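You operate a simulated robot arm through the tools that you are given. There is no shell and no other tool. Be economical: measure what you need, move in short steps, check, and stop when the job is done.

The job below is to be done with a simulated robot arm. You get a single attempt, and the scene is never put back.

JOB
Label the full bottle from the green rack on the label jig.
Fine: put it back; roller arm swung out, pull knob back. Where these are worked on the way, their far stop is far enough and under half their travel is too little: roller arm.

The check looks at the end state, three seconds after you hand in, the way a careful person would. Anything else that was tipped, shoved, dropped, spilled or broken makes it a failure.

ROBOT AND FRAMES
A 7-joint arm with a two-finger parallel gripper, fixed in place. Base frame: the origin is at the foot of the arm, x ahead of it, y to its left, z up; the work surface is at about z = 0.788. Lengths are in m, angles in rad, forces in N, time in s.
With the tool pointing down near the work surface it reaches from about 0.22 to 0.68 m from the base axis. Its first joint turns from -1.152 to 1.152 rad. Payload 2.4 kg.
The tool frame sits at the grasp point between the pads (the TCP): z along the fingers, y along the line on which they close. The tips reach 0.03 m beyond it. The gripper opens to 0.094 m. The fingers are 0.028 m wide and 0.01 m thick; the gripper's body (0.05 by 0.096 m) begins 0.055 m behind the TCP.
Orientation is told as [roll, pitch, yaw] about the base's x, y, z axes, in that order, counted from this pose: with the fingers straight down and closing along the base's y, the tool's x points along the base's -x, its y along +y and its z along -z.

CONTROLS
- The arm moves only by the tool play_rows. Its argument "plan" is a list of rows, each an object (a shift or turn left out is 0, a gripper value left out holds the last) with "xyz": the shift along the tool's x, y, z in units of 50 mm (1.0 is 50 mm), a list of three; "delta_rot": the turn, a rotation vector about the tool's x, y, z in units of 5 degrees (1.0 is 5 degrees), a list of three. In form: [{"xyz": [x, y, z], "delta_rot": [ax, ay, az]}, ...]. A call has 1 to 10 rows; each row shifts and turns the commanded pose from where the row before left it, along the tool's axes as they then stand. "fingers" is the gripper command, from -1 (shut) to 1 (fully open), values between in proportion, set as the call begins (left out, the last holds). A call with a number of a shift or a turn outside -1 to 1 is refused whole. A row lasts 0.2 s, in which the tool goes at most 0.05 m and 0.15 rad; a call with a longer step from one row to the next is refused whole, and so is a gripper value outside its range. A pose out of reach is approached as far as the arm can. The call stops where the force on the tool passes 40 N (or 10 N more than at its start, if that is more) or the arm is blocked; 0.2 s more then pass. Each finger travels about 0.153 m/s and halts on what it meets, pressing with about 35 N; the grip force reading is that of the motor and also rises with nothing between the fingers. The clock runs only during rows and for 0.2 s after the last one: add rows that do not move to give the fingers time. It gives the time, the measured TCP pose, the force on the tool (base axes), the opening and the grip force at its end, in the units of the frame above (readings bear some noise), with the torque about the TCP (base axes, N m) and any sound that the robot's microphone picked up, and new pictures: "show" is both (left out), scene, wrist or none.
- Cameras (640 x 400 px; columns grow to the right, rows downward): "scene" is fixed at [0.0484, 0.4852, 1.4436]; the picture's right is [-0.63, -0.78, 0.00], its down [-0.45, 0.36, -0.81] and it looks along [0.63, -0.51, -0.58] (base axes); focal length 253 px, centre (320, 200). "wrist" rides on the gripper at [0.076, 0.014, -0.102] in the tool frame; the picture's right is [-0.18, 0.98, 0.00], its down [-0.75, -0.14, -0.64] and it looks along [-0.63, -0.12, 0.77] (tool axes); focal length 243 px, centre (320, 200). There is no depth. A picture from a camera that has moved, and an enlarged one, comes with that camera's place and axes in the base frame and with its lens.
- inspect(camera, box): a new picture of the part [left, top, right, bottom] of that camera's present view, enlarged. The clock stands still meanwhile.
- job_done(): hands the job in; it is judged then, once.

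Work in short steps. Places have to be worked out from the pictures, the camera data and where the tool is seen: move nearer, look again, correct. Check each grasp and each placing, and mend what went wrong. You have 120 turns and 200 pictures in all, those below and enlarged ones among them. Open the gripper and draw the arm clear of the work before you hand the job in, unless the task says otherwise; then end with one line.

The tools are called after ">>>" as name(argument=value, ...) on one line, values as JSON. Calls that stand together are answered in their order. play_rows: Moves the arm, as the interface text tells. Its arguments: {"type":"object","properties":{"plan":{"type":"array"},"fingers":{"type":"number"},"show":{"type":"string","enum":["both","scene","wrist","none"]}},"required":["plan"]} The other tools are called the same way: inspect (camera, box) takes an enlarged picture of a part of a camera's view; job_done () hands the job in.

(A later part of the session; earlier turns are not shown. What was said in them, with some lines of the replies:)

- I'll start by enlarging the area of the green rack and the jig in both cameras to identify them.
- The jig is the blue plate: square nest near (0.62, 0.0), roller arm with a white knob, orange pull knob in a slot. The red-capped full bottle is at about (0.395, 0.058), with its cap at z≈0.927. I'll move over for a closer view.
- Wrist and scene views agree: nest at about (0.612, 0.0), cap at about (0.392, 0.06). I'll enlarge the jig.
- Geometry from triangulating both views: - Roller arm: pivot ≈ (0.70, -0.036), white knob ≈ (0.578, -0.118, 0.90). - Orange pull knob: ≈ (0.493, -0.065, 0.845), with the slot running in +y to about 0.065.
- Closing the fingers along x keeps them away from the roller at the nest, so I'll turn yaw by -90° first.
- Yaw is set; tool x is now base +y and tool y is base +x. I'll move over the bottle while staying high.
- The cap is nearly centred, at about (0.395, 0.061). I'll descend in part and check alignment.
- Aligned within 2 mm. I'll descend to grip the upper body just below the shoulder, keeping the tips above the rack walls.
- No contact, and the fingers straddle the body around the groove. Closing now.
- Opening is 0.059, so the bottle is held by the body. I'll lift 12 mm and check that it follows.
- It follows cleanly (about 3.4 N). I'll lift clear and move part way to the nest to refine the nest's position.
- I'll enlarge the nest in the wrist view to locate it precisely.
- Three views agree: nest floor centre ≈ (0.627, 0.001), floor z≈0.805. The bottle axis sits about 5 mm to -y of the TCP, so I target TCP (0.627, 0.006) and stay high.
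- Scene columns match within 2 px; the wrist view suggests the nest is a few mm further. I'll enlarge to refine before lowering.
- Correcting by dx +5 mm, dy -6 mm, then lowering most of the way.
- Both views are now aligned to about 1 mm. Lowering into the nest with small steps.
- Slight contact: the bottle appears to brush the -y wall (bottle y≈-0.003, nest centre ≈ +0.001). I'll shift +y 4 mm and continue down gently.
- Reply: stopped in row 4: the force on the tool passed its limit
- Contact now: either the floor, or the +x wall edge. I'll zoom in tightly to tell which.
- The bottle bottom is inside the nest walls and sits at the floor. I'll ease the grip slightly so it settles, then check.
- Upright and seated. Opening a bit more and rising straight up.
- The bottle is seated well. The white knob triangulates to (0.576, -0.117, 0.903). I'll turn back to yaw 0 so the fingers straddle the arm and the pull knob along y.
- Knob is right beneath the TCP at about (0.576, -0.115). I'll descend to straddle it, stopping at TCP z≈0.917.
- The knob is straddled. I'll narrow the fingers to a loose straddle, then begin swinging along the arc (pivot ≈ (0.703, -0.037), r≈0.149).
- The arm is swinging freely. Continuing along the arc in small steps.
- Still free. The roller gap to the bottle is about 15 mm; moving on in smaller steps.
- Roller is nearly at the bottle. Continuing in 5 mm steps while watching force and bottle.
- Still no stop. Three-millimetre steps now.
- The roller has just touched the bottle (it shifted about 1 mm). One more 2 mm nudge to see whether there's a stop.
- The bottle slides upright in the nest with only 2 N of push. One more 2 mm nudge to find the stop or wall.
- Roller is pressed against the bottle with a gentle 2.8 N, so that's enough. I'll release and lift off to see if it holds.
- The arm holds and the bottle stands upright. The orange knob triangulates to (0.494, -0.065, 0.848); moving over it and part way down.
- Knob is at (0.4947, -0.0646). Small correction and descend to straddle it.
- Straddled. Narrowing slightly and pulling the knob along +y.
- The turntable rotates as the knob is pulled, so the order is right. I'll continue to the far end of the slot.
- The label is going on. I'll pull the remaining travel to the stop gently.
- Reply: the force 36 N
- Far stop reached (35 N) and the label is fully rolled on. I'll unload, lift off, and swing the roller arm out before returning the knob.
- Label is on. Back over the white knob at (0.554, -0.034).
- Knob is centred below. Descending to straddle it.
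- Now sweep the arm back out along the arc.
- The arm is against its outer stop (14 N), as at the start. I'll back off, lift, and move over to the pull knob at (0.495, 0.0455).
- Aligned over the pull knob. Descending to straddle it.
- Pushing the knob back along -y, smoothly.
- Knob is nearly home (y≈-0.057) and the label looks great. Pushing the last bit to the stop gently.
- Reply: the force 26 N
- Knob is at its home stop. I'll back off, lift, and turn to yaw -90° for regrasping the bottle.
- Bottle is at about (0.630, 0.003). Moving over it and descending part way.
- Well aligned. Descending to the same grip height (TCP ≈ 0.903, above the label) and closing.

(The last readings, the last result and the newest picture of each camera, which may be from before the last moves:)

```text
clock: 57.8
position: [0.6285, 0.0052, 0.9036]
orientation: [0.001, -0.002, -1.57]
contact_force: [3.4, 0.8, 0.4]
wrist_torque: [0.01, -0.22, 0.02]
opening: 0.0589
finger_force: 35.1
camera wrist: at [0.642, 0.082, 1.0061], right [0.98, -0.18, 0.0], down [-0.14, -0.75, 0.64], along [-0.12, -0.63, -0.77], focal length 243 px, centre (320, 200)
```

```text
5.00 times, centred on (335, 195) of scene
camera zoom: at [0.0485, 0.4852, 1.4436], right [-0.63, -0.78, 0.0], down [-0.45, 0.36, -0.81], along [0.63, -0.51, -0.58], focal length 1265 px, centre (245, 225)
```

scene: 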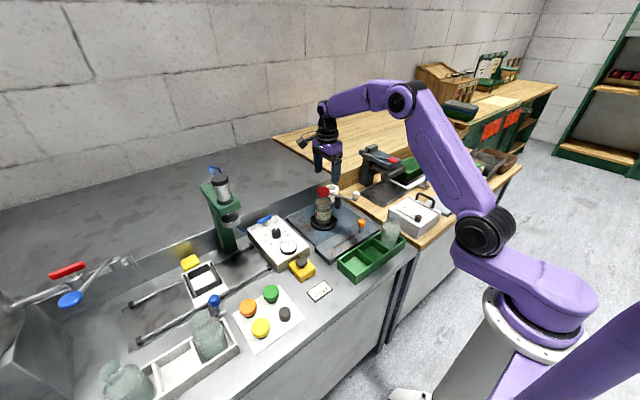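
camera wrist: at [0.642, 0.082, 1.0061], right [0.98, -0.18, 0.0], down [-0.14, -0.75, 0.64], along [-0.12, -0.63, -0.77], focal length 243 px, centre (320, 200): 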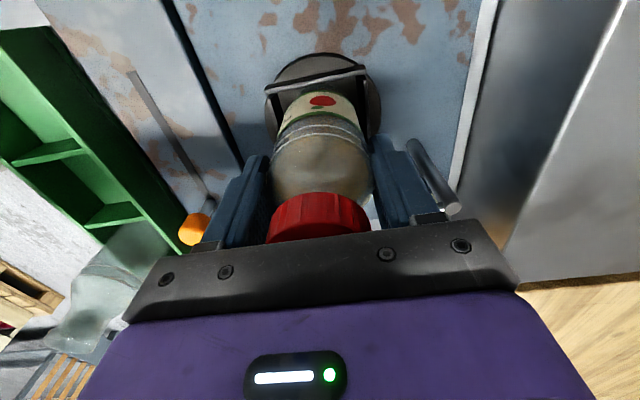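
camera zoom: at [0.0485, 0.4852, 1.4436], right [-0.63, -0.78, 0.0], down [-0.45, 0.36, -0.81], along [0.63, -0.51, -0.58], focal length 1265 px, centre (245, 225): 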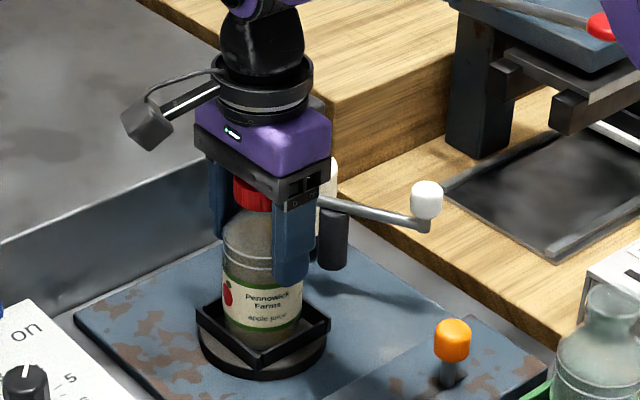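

Gripped (0.059). Lifting straight out.

>>> play_rows(plan=[{"xyz": [0, 0, -0.2]}, {"xyz": [0, 0, -0.4]}, {"xyz": [0, 0, -0.8]}, {"xyz": [0.3, -0.8, 0]}, {"xyz": [0.3, -0.8, 0]}, {"xyz": [0.3, -0.8, 0]}, {}])

>>> inspect(camera="scene", box=[285, 165, 425, 275])

```text
clock: 59.4
position: [0.5079, 0.0488, 0.9706]
orientation: [0.0, 0.0, -1.57]
contact_force: [-0.4, -0.4, -3.5]
wrist_torque: [0.02, 0.01, 0.02]
opening: 0.0585
finger_force: 35.2
camera wrist: at [0.522, 0.1254, 1.0737], right [0.98, -0.18, 0.0], down [-0.14, -0.75, 0.64], along [-0.12, -0.63, -0.77], focal length 243 px, centre (320, 200)
```

scene: 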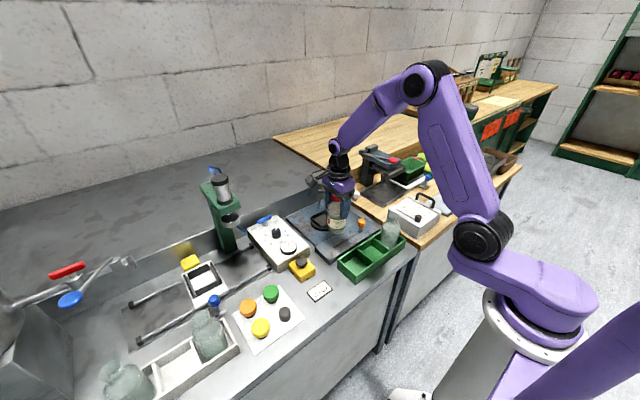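
wrist: 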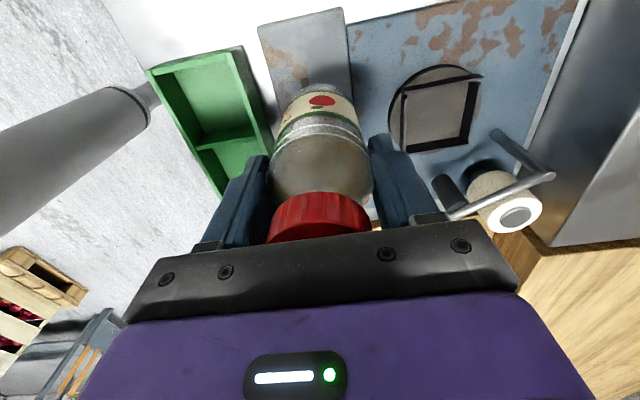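

```text
3.64 times, centred on (355, 220) of scene
camera zoom: at [0.0485, 0.4852, 1.4436], right [-0.63, -0.78, 0.0], down [-0.45, 0.36, -0.81], along [0.63, -0.51, -0.58], focal length 920 px, centre (193, 127)
```

zoom: 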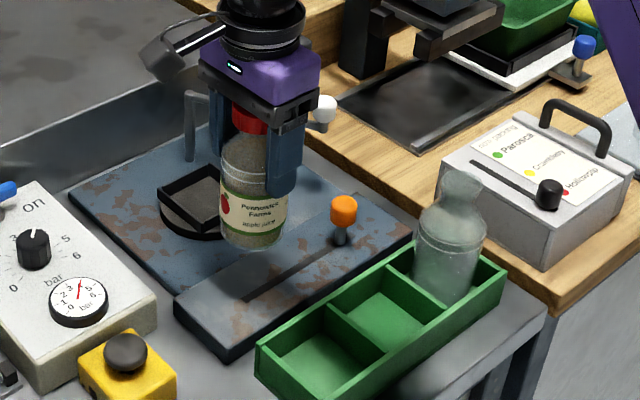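

Good. Move back over the original pocket: TCP (0.3955, 0.0633).

>>> play_rows(plan=[{"xyz": [0.1, -0.75, 0]}, {"xyz": [0.1, -0.75, 0]}, {"xyz": [0.08, -0.74, 0]}, {}], show="wrist")

>>> inspect(camera="scene", box=[310, 200, 420, 290])

>>> inspect(camera="wrist", box=[230, 30, 420, 160])

```text
clock: 60.4
position: [0.3946, 0.0648, 0.9706]
orientation: [0.0, 0.0, -1.571]
contact_force: [-0.8, 0.0, -3.2]
wrist_torque: [0.0, 0.0, 0.01]
opening: 0.0586
finger_force: 35.0
camera wrist: at [0.4095, 0.1407, 1.0738], right [0.98, -0.18, 0.0], down [-0.14, -0.75, 0.64], along [-0.12, -0.63, -0.77], focal length 243 px, centre (320, 200)
```

wrist: 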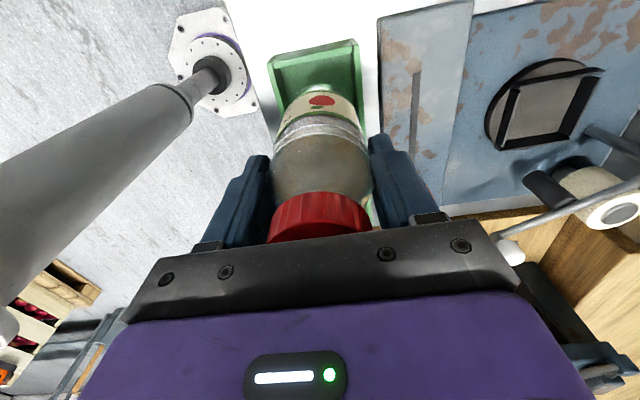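

```text
4.44 times, centred on (365, 245) of scene
camera zoom: at [0.0485, 0.4852, 1.4436], right [-0.63, -0.78, 0.0], down [-0.45, 0.36, -0.81], along [0.63, -0.51, -0.58], focal length 1124 px, centre (120, 0)
```

zoom: 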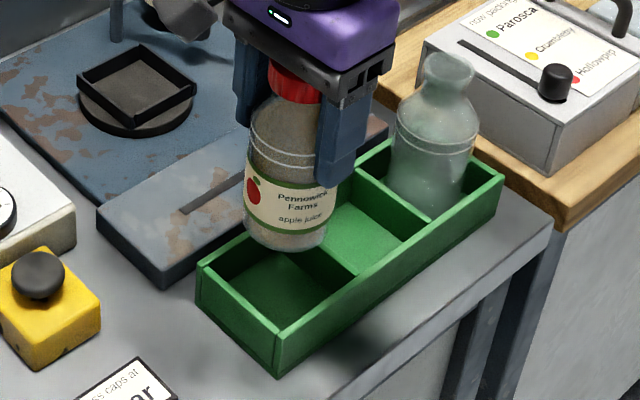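

```text
3.08 times, centred on (325, 95) of wrist
camera zoom: at [0.4095, 0.1407, 1.0738], right [0.98, -0.18, 0.0], down [-0.14, -0.75, 0.64], along [-0.12, -0.63, -0.77], focal length 746 px, centre (305, 523)
```

zoom: 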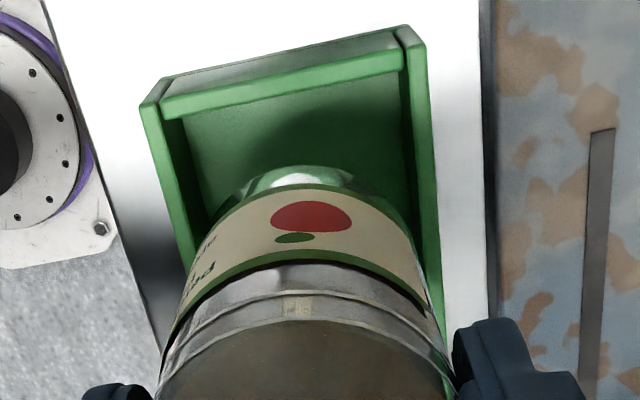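

Aligned over the pocket. Lowering to z≈0.91 and comparing with the earlier lifted picture.

>>> play_rows(plan=[{"xyz": [-0.03, 0.02, 0.5]}, {"xyz": [0, 0, 0.5]}, {"xyz": [0, 0, 0.3]}, {"xyz": [0, 0, 0.18]}, {}], show="wrist")

>>> inspect(camera="scene", box=[310, 200, 420, 290])

```text
clock: 61.6
position: [0.3978, 0.0634, 0.8982]
orientation: [0.002, 0.0, -1.568]
contact_force: [0.6, -0.7, -4.4]
wrist_torque: [0.03, 0.0, 0.02]
opening: 0.0586
finger_force: 35.2
camera wrist: at [0.4124, 0.1398, 1.0012], right [0.98, -0.18, 0.0], down [-0.14, -0.75, 0.64], along [-0.12, -0.63, -0.77], focal length 243 px, centre (320, 200)
```

wrist: 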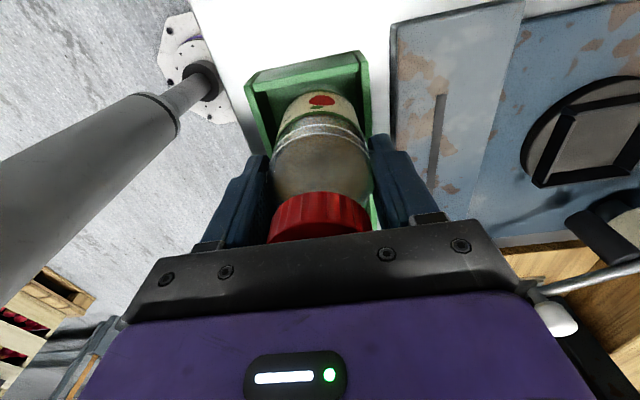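

```text
4.44 times, centred on (365, 245) of scene
camera zoom: at [0.0485, 0.4852, 1.4436], right [-0.63, -0.78, 0.0], down [-0.45, 0.36, -0.81], along [0.63, -0.51, -0.58], focal length 1124 px, centre (120, 0)
```

zoom: 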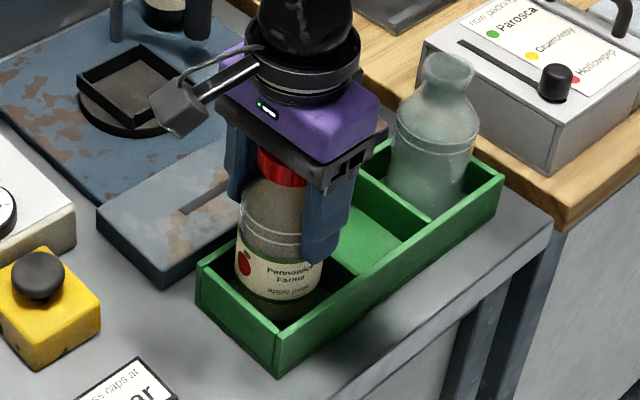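

It matches the earlier picture and is inside the pocket without contact. Lowering the last ~12 mm gently with a -2 mm x correction.

>>> play_rows(plan=[{"xyz": [0, -0.04, 0.1]}, {"xyz": [0, 0, 0.08]}, {"xyz": [0, 0, 0.05]}, {}], show="none")

>>> inspect(camera="scene", box=[310, 200, 420, 290])

```text
clock: 62.6
position: [0.3956, 0.0611, 0.8886]
orientation: [0.0, -0.001, -1.569]
contact_force: [-1.2, -0.7, -4.5]
wrist_torque: [0.0, -0.01, -0.03]
opening: 0.0588
finger_force: 35.3
```

```text
4.44 times, centred on (365, 245) of scene
camera zoom: at [0.0485, 0.4852, 1.4436], right [-0.63, -0.78, 0.0], down [-0.45, 0.36, -0.81], along [0.63, -0.51, -0.58], focal length 1124 px, centre (120, 0)
```

zoom: 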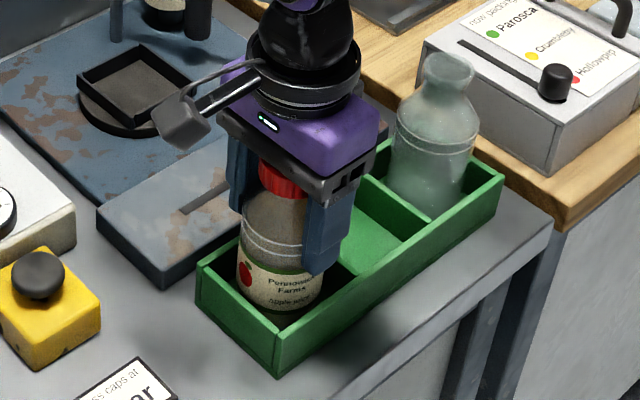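

No contact yet; a few more millimetres in tiny steps.

>>> play_rows(plan=[{"xyz": [0.02, 0, 0.05]}, {"xyz": [0, 0, 0.04]}, {}], show="none")

```text
clock: 63.1
position: [0.397, 0.0624, 0.8874]
orientation: [0.001, 0.001, -1.573]
contact_force: [-3.6, -0.8, 13.0]
wrist_torque: [-0.21, -0.01, -0.05]
opening: 0.0586
finger_force: 35.5
stopped in row 2: the force on the tool passed its limit (the readings are from after the stop); the commanded pose is now the measured one
```

Floor contact at the expected height. Easing the grip.

>>> play_rows(plan=[{}, {}], fingers=0.5, show="none")

>>> inspect(camera="scene", box=[310, 200, 420, 290])

```text
clock: 63.7
position: [0.3977, 0.064, 0.8871]
orientation: [0.002, -0.001, -1.574]
contact_force: [0.1, 0.2, -0.3]
wrist_torque: [-0.02, 0.01, -0.05]
opening: 0.0704
finger_force: 0.1
```

```text
4.44 times, centred on (365, 245) of scene
camera zoom: at [0.0484, 0.4852, 1.4436], right [-0.63, -0.78, 0.0], down [-0.45, 0.36, -0.81], along [0.63, -0.51, -0.58], focal length 1124 px, centre (120, 0)
```

zoom: 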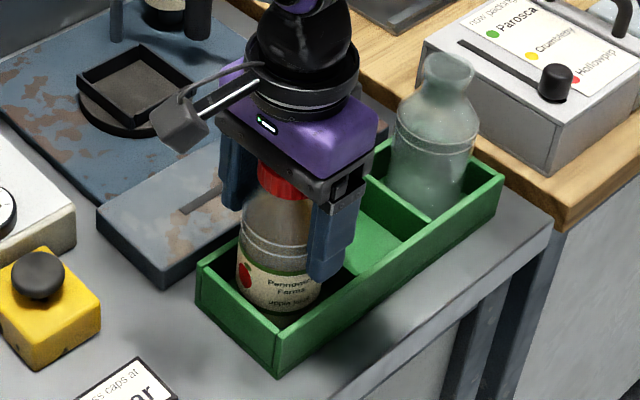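

The bottle stands upright in its pocket. Opening fully and rising away.

>>> play_rows(plan=[{}, {}, {"xyz": [0, 0, -0.5]}, {"xyz": [0, 0, -0.8]}, {"xyz": [0, 0, -0.9]}, {"xyz": [0, 0, -0.9]}, {"xyz": [-0.9, 0, -0.3]}, {"xyz": [-0.9, 0, 0]}, {"xyz": [-0.9, 0, 0]}, {}], fingers=1)

>>> inspect(camera="scene", box=[270, 170, 430, 290])

>>> inspect(camera="scene", box=[325, 220, 425, 285])

```text
clock: 65.9
position: [0.3985, -0.0726, 1.0564]
orientation: [0.003, 0.0, -1.572]
contact_force: [0.3, 0.1, 0.5]
wrist_torque: [0.01, 0.03, 0.0]
opening: 0.0939
finger_force: 0.1
camera wrist: at [0.4129, 0.0042, 1.1593], right [0.98, -0.19, 0.0], down [-0.14, -0.75, 0.64], along [-0.12, -0.63, -0.77], focal length 243 px, centre (320, 200)
```

scene: 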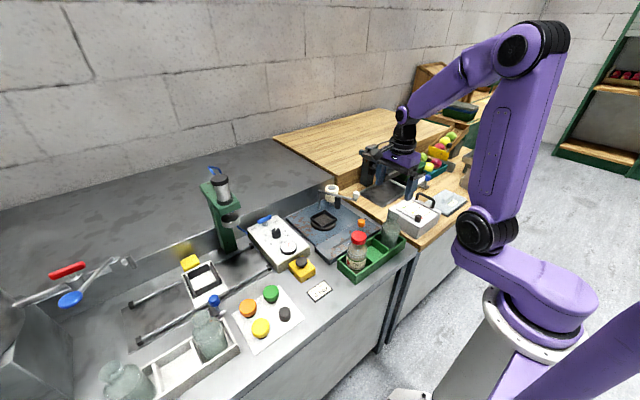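
wrist: 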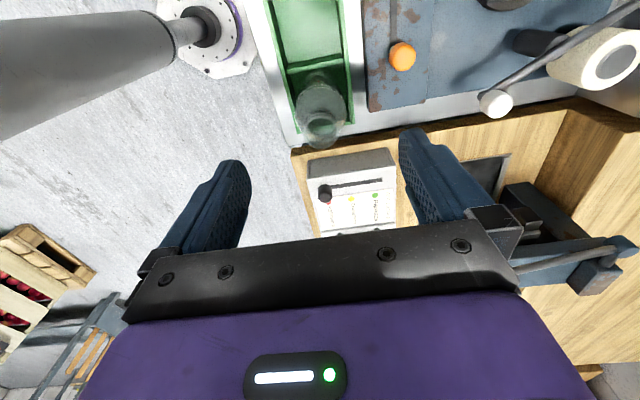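

```text
3.33 times, centred on (350, 230) of scene
camera zoom: at [0.0485, 0.4852, 1.4436], right [-0.63, -0.78, 0.0], down [-0.45, 0.36, -0.81], along [0.63, -0.51, -0.58], focal length 843 px, centre (220, 100)
```

zoom: 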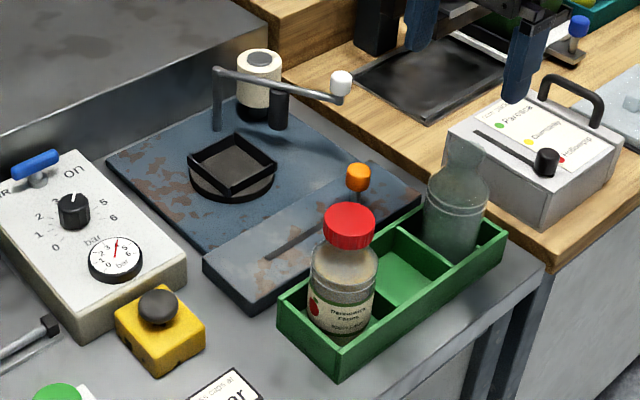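

```text
6.15 times, centred on (375, 252) of scene
camera zoom: at [0.0485, 0.4852, 1.4436], right [-0.63, -0.78, 0.0], down [-0.45, 0.36, -0.81], along [0.63, -0.51, -0.58], focal length 1557 px, centre (-18, -123)
```

zoom: 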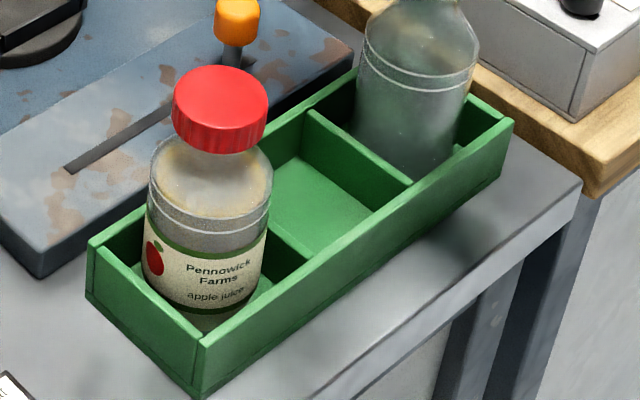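

The labelled bottle stands in its pocket, the roller arm is out, the pull knob is home, and nothing else has moved. The gripper is open and clear, so I'm handing in.

>>> job_done()

```text
The job is handed in.
```

The full bottle is labelled and back in its green rack pocket, with the roller arm swung out, the pull knob home, and nothing else visibly disturbed.
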